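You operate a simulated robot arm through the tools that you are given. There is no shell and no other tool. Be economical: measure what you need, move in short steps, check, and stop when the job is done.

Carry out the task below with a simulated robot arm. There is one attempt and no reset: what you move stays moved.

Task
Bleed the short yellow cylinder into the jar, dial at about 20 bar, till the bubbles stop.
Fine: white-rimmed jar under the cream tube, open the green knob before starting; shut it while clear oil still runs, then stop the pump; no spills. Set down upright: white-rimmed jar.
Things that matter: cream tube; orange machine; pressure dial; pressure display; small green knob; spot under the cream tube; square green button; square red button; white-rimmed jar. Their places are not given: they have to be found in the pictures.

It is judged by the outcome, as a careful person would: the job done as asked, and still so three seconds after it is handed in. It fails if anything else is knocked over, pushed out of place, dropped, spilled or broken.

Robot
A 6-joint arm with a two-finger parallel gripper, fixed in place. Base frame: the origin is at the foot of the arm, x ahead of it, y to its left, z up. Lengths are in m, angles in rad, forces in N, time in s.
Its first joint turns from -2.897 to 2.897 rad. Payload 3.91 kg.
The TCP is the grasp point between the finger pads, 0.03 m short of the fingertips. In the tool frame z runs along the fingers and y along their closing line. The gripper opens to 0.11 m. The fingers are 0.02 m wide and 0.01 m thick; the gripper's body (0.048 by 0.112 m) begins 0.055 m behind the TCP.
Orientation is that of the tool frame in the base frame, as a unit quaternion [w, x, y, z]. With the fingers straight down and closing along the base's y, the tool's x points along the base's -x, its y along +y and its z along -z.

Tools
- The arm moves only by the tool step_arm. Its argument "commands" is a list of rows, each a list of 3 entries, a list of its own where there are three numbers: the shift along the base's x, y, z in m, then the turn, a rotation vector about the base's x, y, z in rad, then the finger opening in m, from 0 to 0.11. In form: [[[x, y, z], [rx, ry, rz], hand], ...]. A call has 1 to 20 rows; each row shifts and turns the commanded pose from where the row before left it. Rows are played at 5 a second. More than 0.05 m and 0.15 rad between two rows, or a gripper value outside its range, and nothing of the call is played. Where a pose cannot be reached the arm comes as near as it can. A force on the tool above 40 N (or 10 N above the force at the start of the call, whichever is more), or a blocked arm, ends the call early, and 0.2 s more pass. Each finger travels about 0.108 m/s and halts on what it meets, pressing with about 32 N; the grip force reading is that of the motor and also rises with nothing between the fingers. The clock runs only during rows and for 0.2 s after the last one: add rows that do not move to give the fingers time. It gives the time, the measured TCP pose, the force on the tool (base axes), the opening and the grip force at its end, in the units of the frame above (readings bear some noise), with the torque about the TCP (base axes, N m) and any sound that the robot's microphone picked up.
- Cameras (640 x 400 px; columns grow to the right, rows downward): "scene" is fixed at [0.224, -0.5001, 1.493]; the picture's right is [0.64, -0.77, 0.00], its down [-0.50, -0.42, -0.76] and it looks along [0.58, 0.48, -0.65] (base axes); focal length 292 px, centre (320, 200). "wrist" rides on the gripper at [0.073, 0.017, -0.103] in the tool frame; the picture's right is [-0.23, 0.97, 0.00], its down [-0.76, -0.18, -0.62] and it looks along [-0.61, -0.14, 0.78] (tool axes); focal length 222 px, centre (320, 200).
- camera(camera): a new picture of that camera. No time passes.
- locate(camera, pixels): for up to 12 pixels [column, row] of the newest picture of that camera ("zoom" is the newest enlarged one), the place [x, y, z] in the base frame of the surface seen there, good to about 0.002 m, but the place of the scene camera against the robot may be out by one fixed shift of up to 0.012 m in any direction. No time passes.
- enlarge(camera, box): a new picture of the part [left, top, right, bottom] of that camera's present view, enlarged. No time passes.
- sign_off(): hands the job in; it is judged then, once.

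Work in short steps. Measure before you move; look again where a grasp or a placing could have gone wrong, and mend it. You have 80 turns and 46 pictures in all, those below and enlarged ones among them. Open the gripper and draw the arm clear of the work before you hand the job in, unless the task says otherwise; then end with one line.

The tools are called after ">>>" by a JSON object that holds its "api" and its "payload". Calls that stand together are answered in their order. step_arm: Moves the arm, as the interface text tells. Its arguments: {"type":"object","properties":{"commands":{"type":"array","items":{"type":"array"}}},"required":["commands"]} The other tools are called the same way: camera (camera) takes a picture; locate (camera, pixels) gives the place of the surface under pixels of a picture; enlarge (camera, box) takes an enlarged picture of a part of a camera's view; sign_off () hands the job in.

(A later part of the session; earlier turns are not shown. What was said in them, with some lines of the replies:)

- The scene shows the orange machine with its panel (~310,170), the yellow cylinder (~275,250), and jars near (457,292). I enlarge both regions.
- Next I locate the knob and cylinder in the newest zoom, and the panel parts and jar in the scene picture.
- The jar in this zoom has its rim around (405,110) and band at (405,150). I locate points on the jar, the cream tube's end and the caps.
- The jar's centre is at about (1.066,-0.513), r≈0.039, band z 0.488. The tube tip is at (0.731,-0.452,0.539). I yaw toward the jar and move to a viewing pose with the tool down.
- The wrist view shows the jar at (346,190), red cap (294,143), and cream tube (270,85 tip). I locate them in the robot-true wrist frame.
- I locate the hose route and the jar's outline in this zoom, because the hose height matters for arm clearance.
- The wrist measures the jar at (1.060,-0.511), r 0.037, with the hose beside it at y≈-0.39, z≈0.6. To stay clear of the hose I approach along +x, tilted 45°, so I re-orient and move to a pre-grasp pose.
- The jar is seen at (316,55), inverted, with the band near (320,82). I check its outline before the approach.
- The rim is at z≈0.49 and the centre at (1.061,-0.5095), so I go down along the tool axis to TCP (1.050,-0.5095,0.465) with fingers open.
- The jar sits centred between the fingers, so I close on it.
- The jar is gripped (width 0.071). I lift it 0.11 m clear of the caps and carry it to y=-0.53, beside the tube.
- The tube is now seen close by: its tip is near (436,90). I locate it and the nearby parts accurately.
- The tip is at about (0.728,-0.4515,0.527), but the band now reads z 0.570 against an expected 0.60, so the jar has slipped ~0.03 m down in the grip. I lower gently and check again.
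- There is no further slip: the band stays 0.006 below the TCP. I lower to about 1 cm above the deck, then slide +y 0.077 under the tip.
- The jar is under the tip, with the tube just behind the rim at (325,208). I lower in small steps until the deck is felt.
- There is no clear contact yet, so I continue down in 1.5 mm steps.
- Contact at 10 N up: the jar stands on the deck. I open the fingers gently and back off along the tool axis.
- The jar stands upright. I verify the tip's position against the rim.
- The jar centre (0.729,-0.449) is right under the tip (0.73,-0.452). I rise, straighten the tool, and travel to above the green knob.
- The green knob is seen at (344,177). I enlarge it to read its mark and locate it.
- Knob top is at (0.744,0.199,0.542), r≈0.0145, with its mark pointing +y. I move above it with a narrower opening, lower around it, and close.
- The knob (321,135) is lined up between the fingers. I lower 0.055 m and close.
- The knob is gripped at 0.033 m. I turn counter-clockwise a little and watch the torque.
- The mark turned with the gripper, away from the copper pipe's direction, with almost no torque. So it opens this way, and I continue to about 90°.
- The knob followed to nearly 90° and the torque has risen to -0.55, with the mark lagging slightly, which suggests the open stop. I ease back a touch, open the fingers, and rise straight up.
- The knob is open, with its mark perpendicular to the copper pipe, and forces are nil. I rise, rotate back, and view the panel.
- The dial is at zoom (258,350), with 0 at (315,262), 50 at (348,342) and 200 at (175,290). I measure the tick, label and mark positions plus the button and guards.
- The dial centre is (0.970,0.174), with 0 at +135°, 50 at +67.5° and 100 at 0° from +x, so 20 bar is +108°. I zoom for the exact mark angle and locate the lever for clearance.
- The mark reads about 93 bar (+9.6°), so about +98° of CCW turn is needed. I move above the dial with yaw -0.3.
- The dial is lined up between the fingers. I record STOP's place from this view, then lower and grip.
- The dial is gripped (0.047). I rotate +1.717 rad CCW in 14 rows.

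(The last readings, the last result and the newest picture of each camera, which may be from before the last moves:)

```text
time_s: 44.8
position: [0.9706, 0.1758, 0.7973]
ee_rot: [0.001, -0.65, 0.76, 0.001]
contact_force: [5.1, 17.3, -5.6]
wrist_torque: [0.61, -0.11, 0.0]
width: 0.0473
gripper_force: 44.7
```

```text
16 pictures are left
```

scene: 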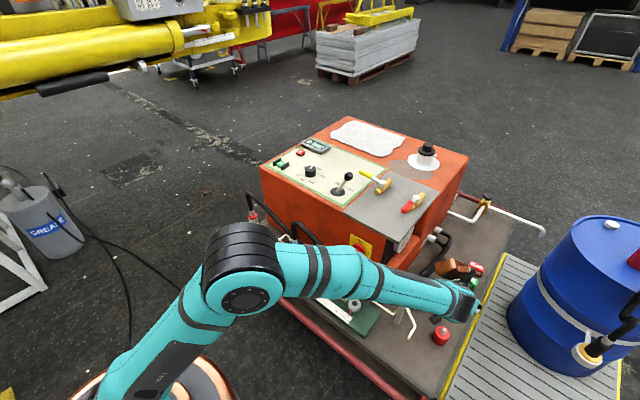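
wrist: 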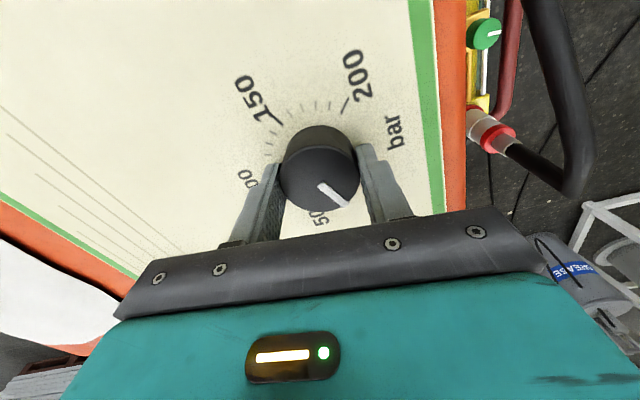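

The mark turned with the gripper. I release, rise 0.1 m while turning back part way, and check the setting.

>>> {"api": "step_arm", "payload": {"commands": [[[0, 0, 0], [0, 0, 0], 0.045], [[0, 0, 0], [0, 0, 0], 0.06], [[0, 0, 0], [0, 0, 0], 0.07], [[0, 0, 0.03], [0, 0, 0], 0.07], [[0, 0, 0.03], [0, 0, 0], 0.07], [[-0.01, 0, 0.04], [0, 0, -0.14], 0.07], [[-0.02, 0.01, 0.0], [0, 0, -0.14], 0.07], [[-0.02, 0.01, 0], [0, 0, -0.14], 0.07], [[-0.02, 0.01, 0], [0, 0, -0.14], 0.07], [[-0.02, 0.01, 0], [0, 0, -0.14], 0.07], [[-0.02, 0, 0], [0, 0, -0.14], 0.07], [[0, 0, 0], [0, 0, -0.14], 0.07], [[0, 0, 0], [0, 0, -0.14], 0.07], [[0, 0, 0], [0, 0, -0.14], 0.07], [[0, 0, 0], [0, 0, -0.14], 0.07], [[0, 0, 0], [0, 0, 0], 0.07]]}}

>>> {"api": "enlarge", "payload": {"camera": "wrist", "box": [250, 60, 450, 220]}}

```text
time_s: 48.2
position: [0.8595, 0.2139, 0.8991]
ee_rot: [0.001, -0.006, 1.0, 0.0]
contact_force: [0.8, -0.7, -0.2]
wrist_torque: [-0.01, -0.02, -0.02]
width: 0.0699
gripper_force: 0.1
```

```text
2.50 times, centred on (350, 140) of wrist
```

zoom: 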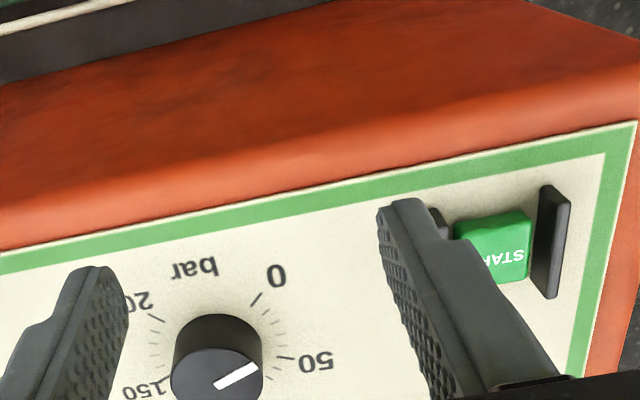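

The mark now points up-right, from (218,385) to (257,367). I measure its angle by location.

>>> {"api": "locate", "payload": {"camera": "zoom", "pixels": [[218, 385], [256, 367], [237, 376], [174, 375], [262, 372], [216, 350], [258, 298], [285, 357], [155, 318]]}}

>>> {"api": "enlarge", "payload": {"camera": "wrist", "box": [290, 145, 360, 225]}}

```text
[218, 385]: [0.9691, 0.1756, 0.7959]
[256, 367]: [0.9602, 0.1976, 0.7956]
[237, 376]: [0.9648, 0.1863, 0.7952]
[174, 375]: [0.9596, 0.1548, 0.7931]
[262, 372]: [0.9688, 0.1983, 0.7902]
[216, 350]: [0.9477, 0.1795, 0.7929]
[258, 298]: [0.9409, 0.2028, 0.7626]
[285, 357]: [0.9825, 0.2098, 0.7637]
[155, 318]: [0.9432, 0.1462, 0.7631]
```

```text
5.00 times, centred on (325, 185) of wrist
```

zoom: 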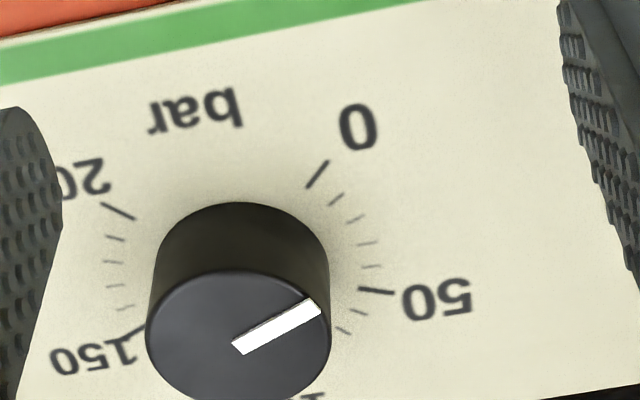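

Both measures give about 112°, i.e. ~17 bar. I re-grip the dial and nudge it 0.065 rad clockwise toward 20.

>>> {"api": "step_arm", "payload": {"commands": [[[0.0368, -0.0131, -0.013], [0, 0, 0], 0.07], [[0.0368, -0.0131, -0.013], [0, 0, 0], 0.07], [[0.0368, -0.0131, -0.013], [0, 0, 0], 0.07], [[0, 0, 0], [0, 0, 0], 0.07], [[0, 0, -0.02], [0, 0, 0], 0.07], [[0, 0, -0.02], [0, 0, 0], 0.07], [[0, 0, -0.02], [0, 0, 0], 0.07], [[0, 0, 0], [0, 0, 0], 0.07], [[0, 0, 0], [0, 0, 0], 0.05], [[0, 0, 0], [0, 0, 0], 0.035], [[0, 0, 0], [0, 0, 0], 0.03], [[0, 0, 0], [0, 0, 0], 0.03], [[0, 0, 0], [0, 0, -0.033], 0.03], [[0, 0, 0], [0, 0, -0.032], 0.03], [[0, 0, 0], [0, 0, 0], 0.03], [[0, 0, 0], [0, 0, 0], 0.045], [[0, 0, 0], [0, 0, 0], 0.06], [[0, 0, 0], [0, 0, 0], 0.07], [[0, 0, 0.03], [0, 0, 0], 0.07], [[0, 0, 0.03], [0, 0, 0], 0.07]]}}

>>> {"api": "step_arm", "payload": {"commands": [[[-0.037, 0.013, 0.02], [0, 0, 0.033], 0.04], [[-0.037, 0.013, 0.02], [0, 0, 0.032], 0.02], [[-0.036, 0.013, 0], [0, 0, 0], 0.0], [[0, 0.0, 0], [0, 0, 0], 0.0], [[0, 0, 0], [0, 0, 0], 0]]}}

>>> {"api": "enlarge", "payload": {"camera": "wrist", "box": [290, 145, 360, 225]}}

```text
time_s: 52.4
position: [0.9719, 0.1753, 0.8587]
ee_rot: [0.001, 0.027, 1.0, -0.001]
contact_force: [-0.2, 0.5, -0.1]
wrist_torque: [0.01, 0.01, 0.01]
width: 0.0701
gripper_force: 0.0
```

```text
time_s: 53.6
position: [0.8596, 0.2131, 0.8996]
ee_rot: [0.001, -0.007, 1.0, 0.0]
contact_force: [-0.5, 0.0, 0.0]
wrist_torque: [-0.01, 0.01, 0.0]
width: 0.0
gripper_force: 32.1
```

```text
5.00 times, centred on (325, 185) of wrist
```

zoom: 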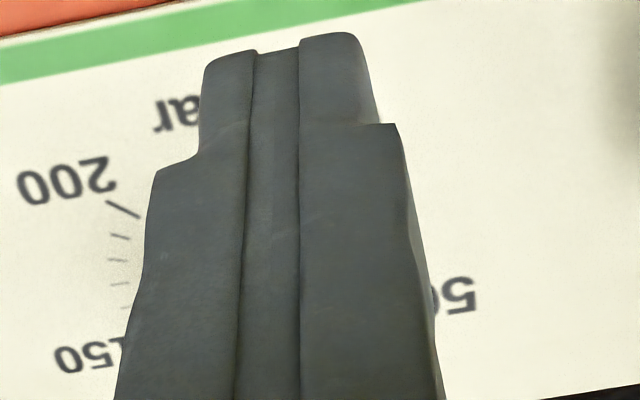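

The closed fingers hide the dial, but the live display will confirm the setting. I move over START at (0.932,0.3145) with the tips about 2 cm above it.

>>> {"api": "step_arm", "payload": {"commands": [[[0.0181, 0.0254, -0.0175], [0, 0, 0], 0], [[0.0181, 0.0254, -0.0175], [0, 0, 0], 0], [[0.0181, 0.0254, -0.0175], [0, 0, 0], 0], [[0.0181, 0.0254, -0.0175], [0, 0, 0], 0], [[0, 0, 0], [0, 0, 0], 0], [[0, 0, 0], [0, 0, 0], 0]]}}

>>> {"api": "camera", "payload": {"camera": "wrist"}}

>>> {"api": "enlarge", "payload": {"camera": "scene", "box": [260, 130, 340, 190]}}

```text
time_s: 55.0
position: [0.9336, 0.3116, 0.8295]
ee_rot: [0.0, -0.006, 1.0, 0.0]
contact_force: [-0.4, 0.4, 0.0]
wrist_torque: [0.03, 0.0, 0.0]
width: 0.0
gripper_force: 32.2
```

```text
12 pictures are left
```

wrist: 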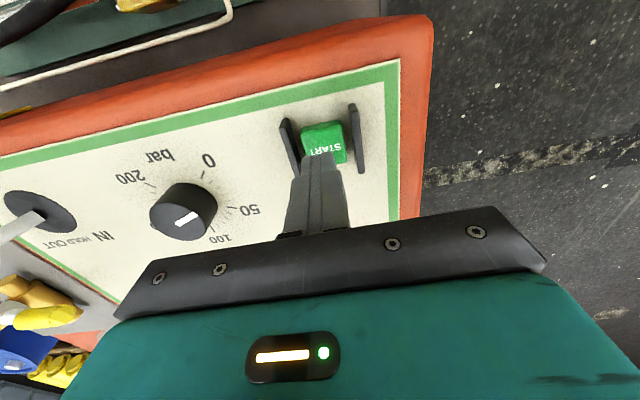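

```text
6.67 times, centred on (300, 160) of scene
```

zoom: 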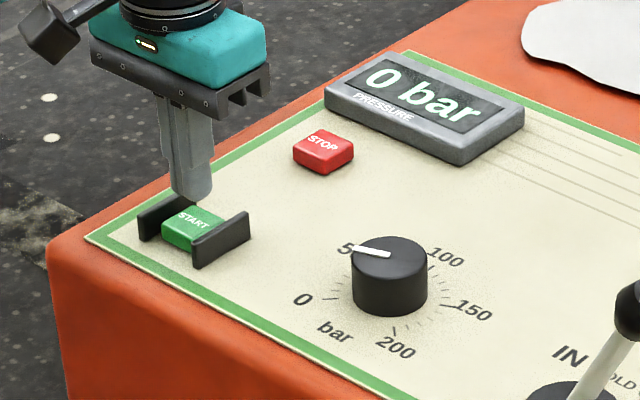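

I check the dial mark and the button centre by location in this wrist picture.

>>> {"api": "locate", "payload": {"camera": "wrist", "pixels": [[176, 222], [196, 214], [312, 126], [340, 124], [304, 140], [346, 160], [288, 150], [356, 150], [325, 140]]}}

```text
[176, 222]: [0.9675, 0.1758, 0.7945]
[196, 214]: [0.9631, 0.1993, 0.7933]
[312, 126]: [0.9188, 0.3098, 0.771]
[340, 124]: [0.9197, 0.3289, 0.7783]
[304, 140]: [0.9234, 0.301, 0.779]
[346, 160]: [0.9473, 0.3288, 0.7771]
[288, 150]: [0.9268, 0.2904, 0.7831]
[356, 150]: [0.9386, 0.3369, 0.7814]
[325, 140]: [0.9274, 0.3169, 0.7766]
```

The dial mark reads ~103–105° (about 22 bar), good enough until the display confirms. START's centre is (0.933,0.315), so I press it in small steps.

>>> {"api": "step_arm", "payload": {"commands": [[[0, 0.0035, -0.01], [0, 0, 0], 0], [[0, 0, -0.009], [0, 0, 0], 0], [[0, 0, -0.003], [0, 0, 0], 0], [[0, 0, -0.003], [0, 0, 0], 0], [[0, 0, -0.003], [0, 0, 0], 0]]}}

>>> {"api": "enlarge", "payload": {"camera": "scene", "box": [260, 130, 340, 190]}}

```text
time_s: 56.2
position: [0.9318, 0.3182, 0.801]
ee_rot: [0.0, -0.005, 1.0, -0.001]
contact_force: [0.7, -1.4, 4.3]
wrist_torque: [-0.04, 0.0, -0.04]
width: 0.0
gripper_force: 31.9
heard: click
```

```text
6.67 times, centred on (300, 160) of scene
```

zoom: 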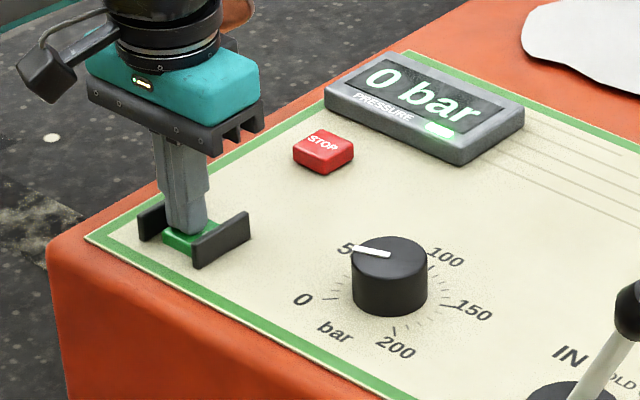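

It clicked and the display's pump lamp lit. I move to the knob at once, turning the gripper +0.75 rad on the way, and hover above it.

>>> {"api": "step_arm", "payload": {"commands": [[[0, 0, 0.045], [0, 0, 0], 0], [[-0.0375, -0.0236, 0], [0, 0, 0.148], 0.02], [[-0.0375, -0.0236, 0], [0, 0, 0.148], 0.055], [[-0.0375, -0.0236, 0], [0, 0, 0.148], 0.055], [[-0.0375, -0.0236, 0], [0, 0, 0.148], 0.055], [[-0.0375, -0.0236, 0], [0, 0, 0.148], 0.055], [[0, 0, -0.045], [0, 0, 0], 0.055], [[0, 0, -0.045], [0, 0, 0], 0.055], [[0, 0, -0.045], [0, 0, 0], 0.055], [[0, 0, -0.045], [0, 0, 0], 0.055], [[0, 0, -0.045], [0, 0, 0], 0.055]]}}

>>> {"api": "camera", "payload": {"camera": "scene"}}

```text
time_s: 58.6
position: [0.7475, 0.2024, 0.6208]
ee_rot: [0.003, -0.369, 0.929, 0.0]
contact_force: [0.3, 0.0, 0.7]
wrist_torque: [-0.03, -0.02, -0.02]
width: 0.0549
gripper_force: 0.0
```

```text
9 pictures are left
```

scene: 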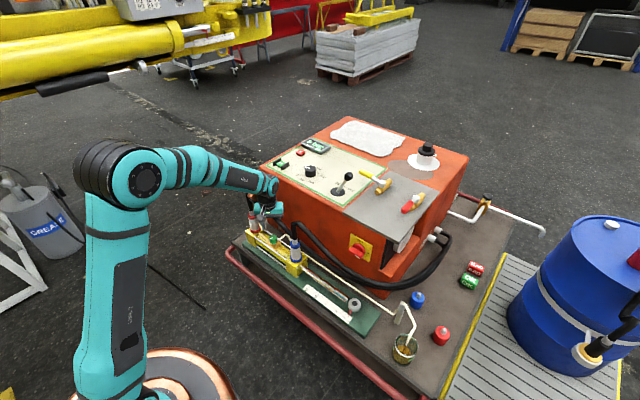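

Oil is visible in the jar (405,350). I enlarge the jar, and once the display.

>>> {"api": "enlarge", "payload": {"camera": "scene", "box": [376, 305, 436, 370]}}

>>> {"api": "enlarge", "payload": {"camera": "scene", "box": [260, 130, 340, 190]}}

```text
6.15 times, centred on (406, 338) of scene
```

zoom: 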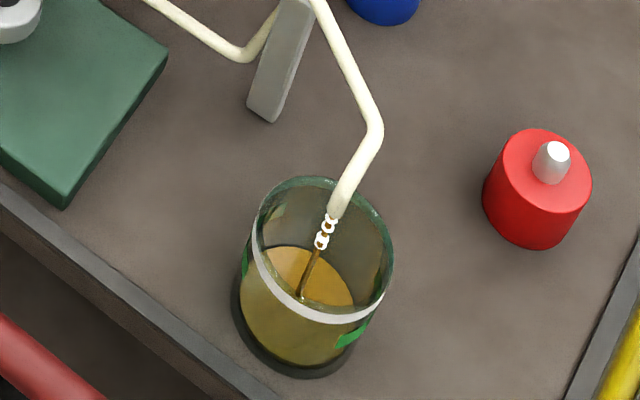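

```text
6.67 times, centred on (300, 160) of scene
```

zoom: 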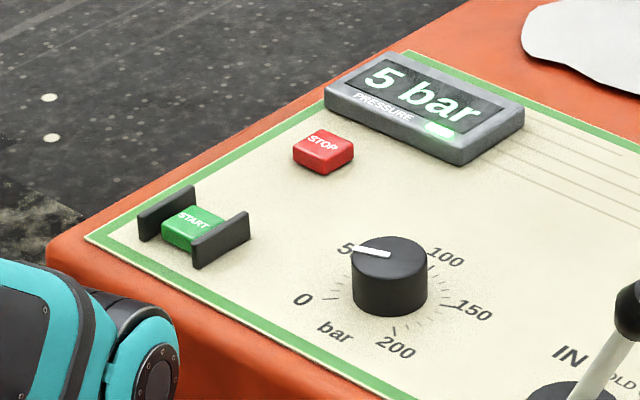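

White bubbles are still in the stream, and the display reads 5 bar with the bleed open. I lower onto the knob and grip it, ready to shut.

>>> {"api": "step_arm", "payload": {"commands": [[[-0.0035, -0.0024, -0.032], [0, 0, 0], 0.055], [[0, 0, -0.032], [0, 0, 0], 0.055], [[0, 0, 0], [0, 0, 0], 0.055], [[0, 0, 0], [0, 0, 0], 0.022], [[0, 0, 0], [0, 0, 0], 0.022]]}}

>>> {"api": "enlarge", "payload": {"camera": "scene", "box": [376, 305, 436, 370]}}

```text
time_s: 59.8
position: [0.744, 0.1984, 0.5559]
ee_rot: [0.001, -0.369, 0.93, -0.001]
contact_force: [-1.6, 1.4, -3.9]
wrist_torque: [0.64, -0.68, -0.04]
width: 0.033
gripper_force: 44.9
```

```text
6.15 times, centred on (406, 338) of scene
```

zoom: 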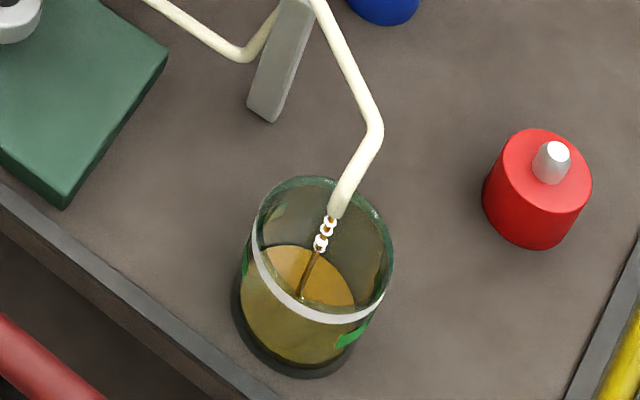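

The level has barely changed in 1.2 s and bubbles continue, so there is time. I hold the grip and wait 4 s, listening.

>>> {"api": "step_arm", "payload": {"commands": [[[0, 0, 0], [0, 0, 0], 0.022], [[0, 0, 0], [0, 0, 0], 0.022], [[0, 0, 0], [0, 0, 0], 0.022], [[0, 0, 0], [0, 0, 0], 0.022], [[0, 0, 0], [0, 0, 0], 0.022], [[0, 0, 0], [0, 0, 0], 0.022], [[0, 0, 0], [0, 0, 0], 0.022], [[0, 0, 0], [0, 0, 0], 0.022], [[0, 0, 0], [0, 0, 0], 0.022], [[0, 0, 0], [0, 0, 0], 0.022], [[0, 0, 0], [0, 0, 0], 0.022], [[0, 0, 0], [0, 0, 0], 0.022], [[0, 0, 0], [0, 0, 0], 0.022], [[0, 0, 0], [0, 0, 0], 0.022], [[0, 0, 0], [0, 0, 0], 0.022], [[0, 0, 0], [0, 0, 0], 0.022], [[0, 0, 0], [0, 0, 0], 0.022], [[0, 0, 0], [0, 0, 0], 0.022], [[0, 0, 0], [0, 0, 0], 0.022], [[0, 0, 0], [0, 0, 0], 0.022]]}}

>>> {"api": "enlarge", "payload": {"camera": "scene", "box": [376, 305, 436, 370]}}

```text
time_s: 64.0
position: [0.7429, 0.2, 0.5553]
ee_rot: [0.001, -0.368, 0.93, 0.001]
contact_force: [-9.3, 3.7, -8.3]
wrist_torque: [0.09, 0.31, -0.01]
width: 0.0333
gripper_force: 45.3
```

```text
6.15 times, centred on (406, 338) of scene
```

zoom: 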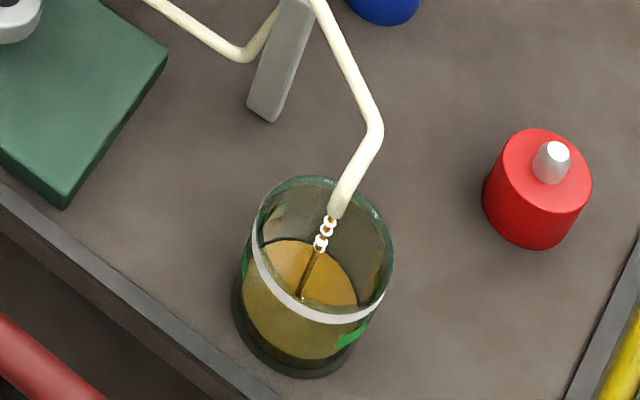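

Bubbles continue and the level rises only slowly, far from the rim. I wait about 6 s more.

>>> {"api": "step_arm", "payload": {"commands": [[[0, 0, 0], [0, 0, 0], 0.022], [[0, 0, 0], [0, 0, 0], 0.022], [[0, 0, 0], [0, 0, 0], 0.022], [[0, 0, 0], [0, 0, 0], 0.022], [[0, 0, 0], [0, 0, 0], 0.022], [[0, 0, 0], [0, 0, 0], 0.022], [[0, 0, 0], [0, 0, 0], 0.022], [[0, 0, 0], [0, 0, 0], 0.022], [[0, 0, 0], [0, 0, 0], 0.022], [[0, 0, 0], [0, 0, 0], 0.022], [[0, 0, 0], [0, 0, 0], 0.022], [[0, 0, 0], [0, 0, 0], 0.022], [[0, 0, 0], [0, 0, 0], 0.022], [[0, 0, 0], [0, 0, 0], 0.022], [[0, 0, 0], [0, 0, 0], 0.022]]}}

>>> {"api": "step_arm", "payload": {"commands": [[[0, 0, 0], [0, 0, 0], 0.022], [[0, 0, 0], [0, 0, 0], 0.022], [[0, 0, 0], [0, 0, 0], 0.022], [[0, 0, 0], [0, 0, 0], 0.022], [[0, 0, 0], [0, 0, 0], 0.022], [[0, 0, 0], [0, 0, 0], 0.022], [[0, 0, 0], [0, 0, 0], 0.022], [[0, 0, 0], [0, 0, 0], 0.022], [[0, 0, 0], [0, 0, 0], 0.022], [[0, 0, 0], [0, 0, 0], 0.022], [[0, 0, 0], [0, 0, 0], 0.022], [[0, 0, 0], [0, 0, 0], 0.022], [[0, 0, 0], [0, 0, 0], 0.022], [[0, 0, 0], [0, 0, 0], 0.022], [[0, 0, 0], [0, 0, 0], 0.022]]}}

>>> {"api": "enlarge", "payload": {"camera": "scene", "box": [376, 305, 436, 370]}}

```text
time_s: 67.2
position: [0.7451, 0.1996, 0.556]
ee_rot: [0.001, -0.368, 0.93, 0.001]
contact_force: [-11.0, 5.6, -8.0]
wrist_torque: [0.11, 0.36, -0.05]
width: 0.0336
gripper_force: 45.6
```

```text
time_s: 70.4
position: [0.7436, 0.1994, 0.5559]
ee_rot: [0.002, -0.368, 0.93, 0.0]
contact_force: [-11.1, 5.1, -6.9]
wrist_torque: [0.15, 0.29, 0.02]
width: 0.0331
gripper_force: 45.3
```

```text
6.15 times, centred on (406, 338) of scene
```

zoom: 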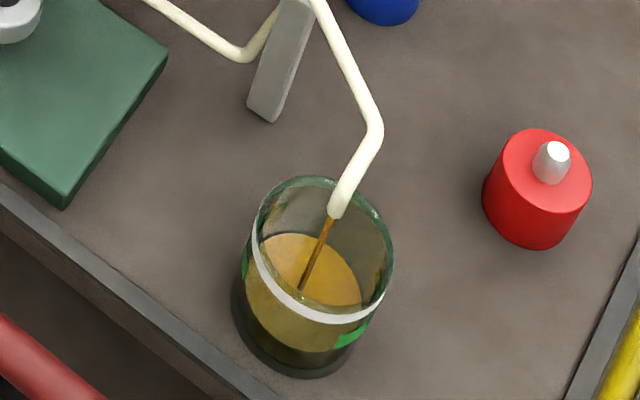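

The bubbles have stopped and clear oil runs. I turn the knob clockwise 90° to shut it.

>>> {"api": "step_arm", "payload": {"commands": [[[0, 0, 0], [0, 0, -0.12], 0.022], [[0, 0, 0], [0, 0, -0.12], 0.022], [[0, 0, 0], [0, 0, -0.12], 0.022], [[0, 0, 0], [0, 0, -0.12], 0.022], [[0, 0, 0], [0, 0, -0.12], 0.022], [[0, 0, 0], [0, 0, -0.12], 0.022], [[0, 0, 0], [0, 0, -0.12], 0.022], [[0, 0, 0], [0, 0, -0.12], 0.022], [[0, 0, 0], [0, 0, -0.12], 0.022], [[0, 0, 0], [0, 0, -0.12], 0.022], [[0, 0, 0], [0, 0, -0.12], 0.022], [[0, 0, 0], [0, 0, -0.12], 0.022], [[0, 0, 0], [0, 0, -0.12], 0.022], [[0, 0, 0], [0, 0, -0.06], 0.022], [[0, 0, 0], [0, 0, 0], 0.022]]}}

>>> {"api": "camera", "payload": {"camera": "scene"}}

```text
time_s: 72.4
position: [0.7425, 0.2007, 0.5582]
ee_rot: [0.001, 0.161, 0.987, 0.0]
contact_force: [10.9, 17.3, -13.3]
wrist_torque: [0.77, -0.02, 0.06]
width: 0.0332
gripper_force: 44.8
stopped in row 10: the force on the tool passed its limit at 41 N (the readings are from after the stop); the commanded pose is now the measured one
```

```text
3 pictures are left
```

scene: 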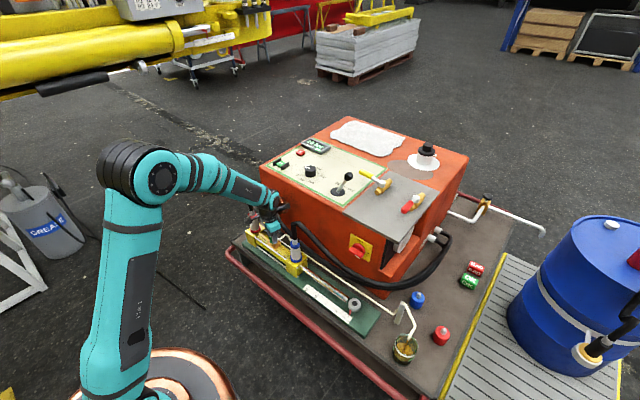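

The turn halted at yaw -0.32 (~62° turned) on a side force. I re-seat the grip centred on the knob and continue the turn to the stop.

>>> {"api": "step_arm", "payload": {"commands": [[[0.0015, -0.0012, -0.002], [0, 0, 0], 0.05], [[0, 0, 0], [0, 0, 0], 0.05], [[0, 0, 0], [0, 0, 0], 0.022], [[0, 0, 0], [0, 0, 0], 0.022], [[0, 0, 0], [0, 0, -0.1], 0.022], [[0, 0, 0], [0, 0, -0.1], 0.022], [[0, 0, 0], [0, 0, -0.1], 0.022], [[0, 0, 0], [0, 0, -0.1], 0.022], [[0, 0, 0], [0, 0, -0.08], 0.022], [[0, 0, 0], [0, 0, -0.07], 0.022]]}}

>>> {"api": "enlarge", "payload": {"camera": "scene", "box": [376, 305, 436, 370]}}

```text
time_s: 74.0
position: [0.7439, 0.2003, 0.5557]
ee_rot: [0.002, 0.276, 0.961, 0.0]
contact_force: [-0.1, 41.5, -9.3]
wrist_torque: [1.3, 0.04, 0.03]
width: 0.0335
gripper_force: 45.0
stopped in row 7: the force on the tool passed its limit at 42 N (the readings are from after the stop); the commanded pose is now the measured one
```

```text
6.15 times, centred on (406, 338) of scene
```

zoom: 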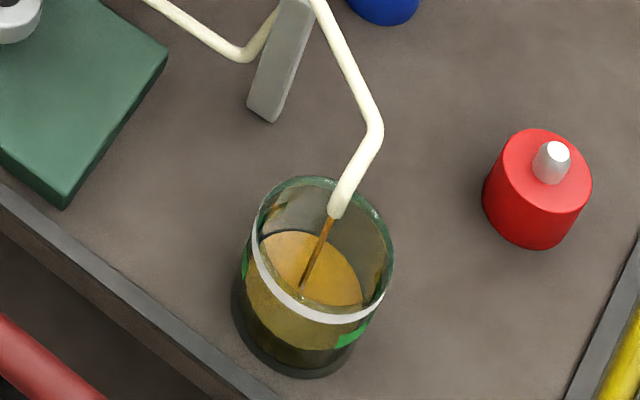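

The side force is +y at the fingertips, so the grip is off-centre from the knob, and oil still runs. I re-seat with a small +y shift and read the forces before turning.

>>> {"api": "step_arm", "payload": {"commands": [[[-0.0005, 0.001, 0], [0, 0, 0], 0.05], [[0, 0, 0], [0, 0, 0], 0.05], [[0, 0, 0], [0, 0, 0], 0.022], [[0, 0, 0], [0, 0, 0], 0.022], [[0, 0, 0], [0, 0, 0], 0.022]]}}

```text
time_s: 75.2
position: [0.7449, 0.201, 0.5563]
ee_rot: [0.003, 0.276, 0.961, 0.0]
contact_force: [10.2, 22.8, -2.5]
wrist_torque: [0.72, -0.34, 0.03]
width: 0.033
gripper_force: 44.8
```

The residual force lies along the closing line, so I shift about 1.4 mm that way and continue turning.

>>> {"api": "step_arm", "payload": {"commands": [[[0.0007, 0.0013, 0], [0, 0, 0], 0.022], [[0, 0, 0], [0, 0, -0.07], 0.022], [[0, 0, 0], [0, 0, -0.07], 0.022], [[0, 0, 0], [0, 0, -0.07], 0.022], [[0, 0, 0], [0, 0, -0.07], 0.022], [[0, 0, 0], [0, 0, -0.07], 0.022], [[0, 0, 0], [0, 0, -0.05], 0.022]]}}

```text
time_s: 76.8
position: [0.745, 0.1984, 0.557]
ee_rot: [0.002, 0.463, 0.887, -0.001]
contact_force: [8.8, 7.6, 8.7]
wrist_torque: [0.4, -0.21, 0.52]
width: 0.0335
gripper_force: 45.3
```

Torque now sits at +0.52 at yaw -0.96 (total ~98°), which is the closed stop. I check jar and display together.

>>> {"api": "enlarge", "payload": {"camera": "scene", "box": [200, 138, 530, 362]}}

```text
1.79 times, centred on (365, 250) of scene
```

zoom: 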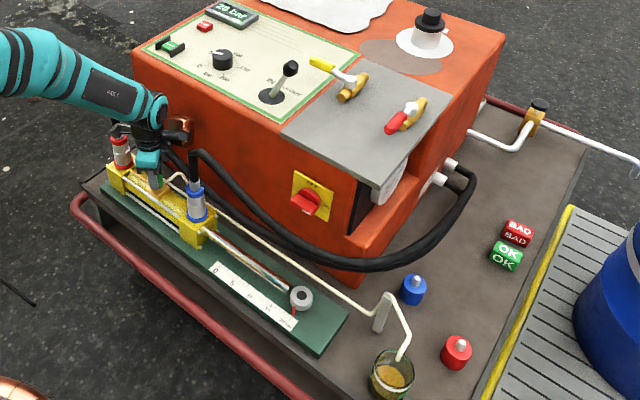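

The stream is gone and the display shows roughly 20-odd bar, so the bleed is shut. I release the knob, rise, and travel to above STOP.

>>> {"api": "step_arm", "payload": {"commands": [[[0, 0, 0], [0, 0, 0], 0.04], [[0, 0, 0], [0, 0, 0], 0.055], [[0, 0, 0], [0, 0, 0], 0.055], [[0, 0, 0.03], [0, 0, 0], 0.055], [[0, 0, 0.04], [0, 0, 0], 0.055], [[0, 0, 0.04], [0, 0, 0], 0.055], [[0, 0, 0.045], [0, 0, 0.137], 0.03], [[0, 0, 0.045], [0, 0, 0.137], 0], [[0, 0, 0.045], [0, 0, 0.137], 0], [[0, 0, 0.045], [0, 0, 0.137], 0], [[0, 0, 0.04], [0, 0, 0.137], 0], [[0.043, 0.016, 0], [0, 0, 0.137], 0], [[0.043, 0.016, 0], [0, 0, 0.137], 0], [[0.043, 0.016, 0], [0, 0, 0], 0], [[0.043, 0.016, 0], [0, 0, 0], 0], [[0.043, 0.016, 0], [0, 0, 0], 0], [[0.043, 0.016, 0], [0, 0, 0], 0], [[0.045, 0.016, 0], [0, 0, 0], 0], [[0, 0, -0.04], [0, 0, 0], 0], [[0, 0, 0], [0, 0, 0], 0]]}}

```text
time_s: 81.0
position: [1.0493, 0.3114, 0.8465]
ee_rot: [0.002, 0.001, 1.0, 0.0]
contact_force: [-0.7, 0.2, -0.4]
wrist_torque: [0.03, -0.01, -0.02]
width: 0.0001
gripper_force: 32.0
```

I use the last picture to read the display exactly before stopping the pump.

>>> {"api": "enlarge", "payload": {"camera": "scene", "box": [270, 130, 350, 190]}}

```text
6.67 times, centred on (310, 160) of scene
```

zoom: 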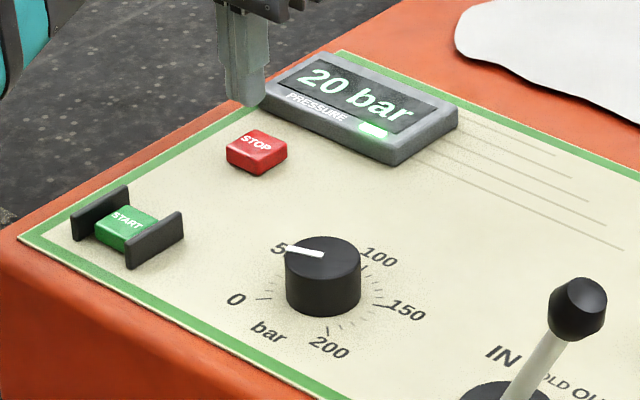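

The display reads 20 bar exactly. I press STOP at (1.054,0.313).

>>> {"api": "step_arm", "payload": {"commands": [[[0.0045, 0.0018, -0.015], [0, 0, 0], 0], [[0, 0, -0.015], [0, 0, 0], 0], [[0, 0, -0.007], [0, 0, 0], 0], [[0, 0, -0.003], [0, 0, 0], 0], [[0, 0, -0.003], [0, 0, 0], 0], [[0, 0, -0.003], [0, 0, 0], 0], [[0, 0, 0], [0, 0, 0], 0]]}}

```text
time_s: 82.6
position: [1.0539, 0.3138, 0.8018]
ee_rot: [0.003, 0.001, 1.0, 0.001]
contact_force: [0.0, -0.9, 7.2]
wrist_torque: [-0.03, 0.02, 0.02]
width: 0.0
gripper_force: 31.9
heard: click
```

STOP clicked. I rise, draw the arm clear, and open the gripper.

>>> {"api": "step_arm", "payload": {"commands": [[[0, 0, 0.03], [0, 0, 0], 0], [[0, 0, 0.045], [0, 0, 0], 0], [[0, 0, 0.045], [0, 0, 0], 0], [[-0.03, 0, 0.035], [0, 0, 0], 0.03], [[-0.045, 0, 0.02], [0, 0, 0], 0.08], [[-0.045, 0, 0.02], [0, 0, 0], 0.1], [[-0.045, 0, 0.02], [0, 0, 0], 0.1], [[-0.045, 0, 0.02], [0, 0, 0], 0.1], [[-0.045, 0, 0.02], [0, 0, 0], 0.1], [[-0.045, 0, 0.02], [0, 0, 0], 0.1], [[-0.045, 0, 0], [0, 0, 0], 0.1], [[0, 0, 0], [0, 0, 0], 0.1]]}}

```text
time_s: 85.2
position: [0.7009, 0.3143, 1.0766]
ee_rot: [0.002, 0.0, 1.0, 0.001]
contact_force: [0.5, 0.2, 0.1]
wrist_torque: [-0.04, 0.01, 0.01]
width: 0.0998
gripper_force: 0.0
out of reach, approached as far as the arm can: row 3
```

The arm is clear and the gripper is open, so I hand the job in.

>>> {"api": "sign_off", "payload": {}}

```text
The job is handed in.
```

The short yellow cylinder is bled into the white-rimmed jar: the bubbles stopped, the green knob was shut while clear oil ran, the display read 20 bar, and STOP clicked; I had no pictures left to check after that.
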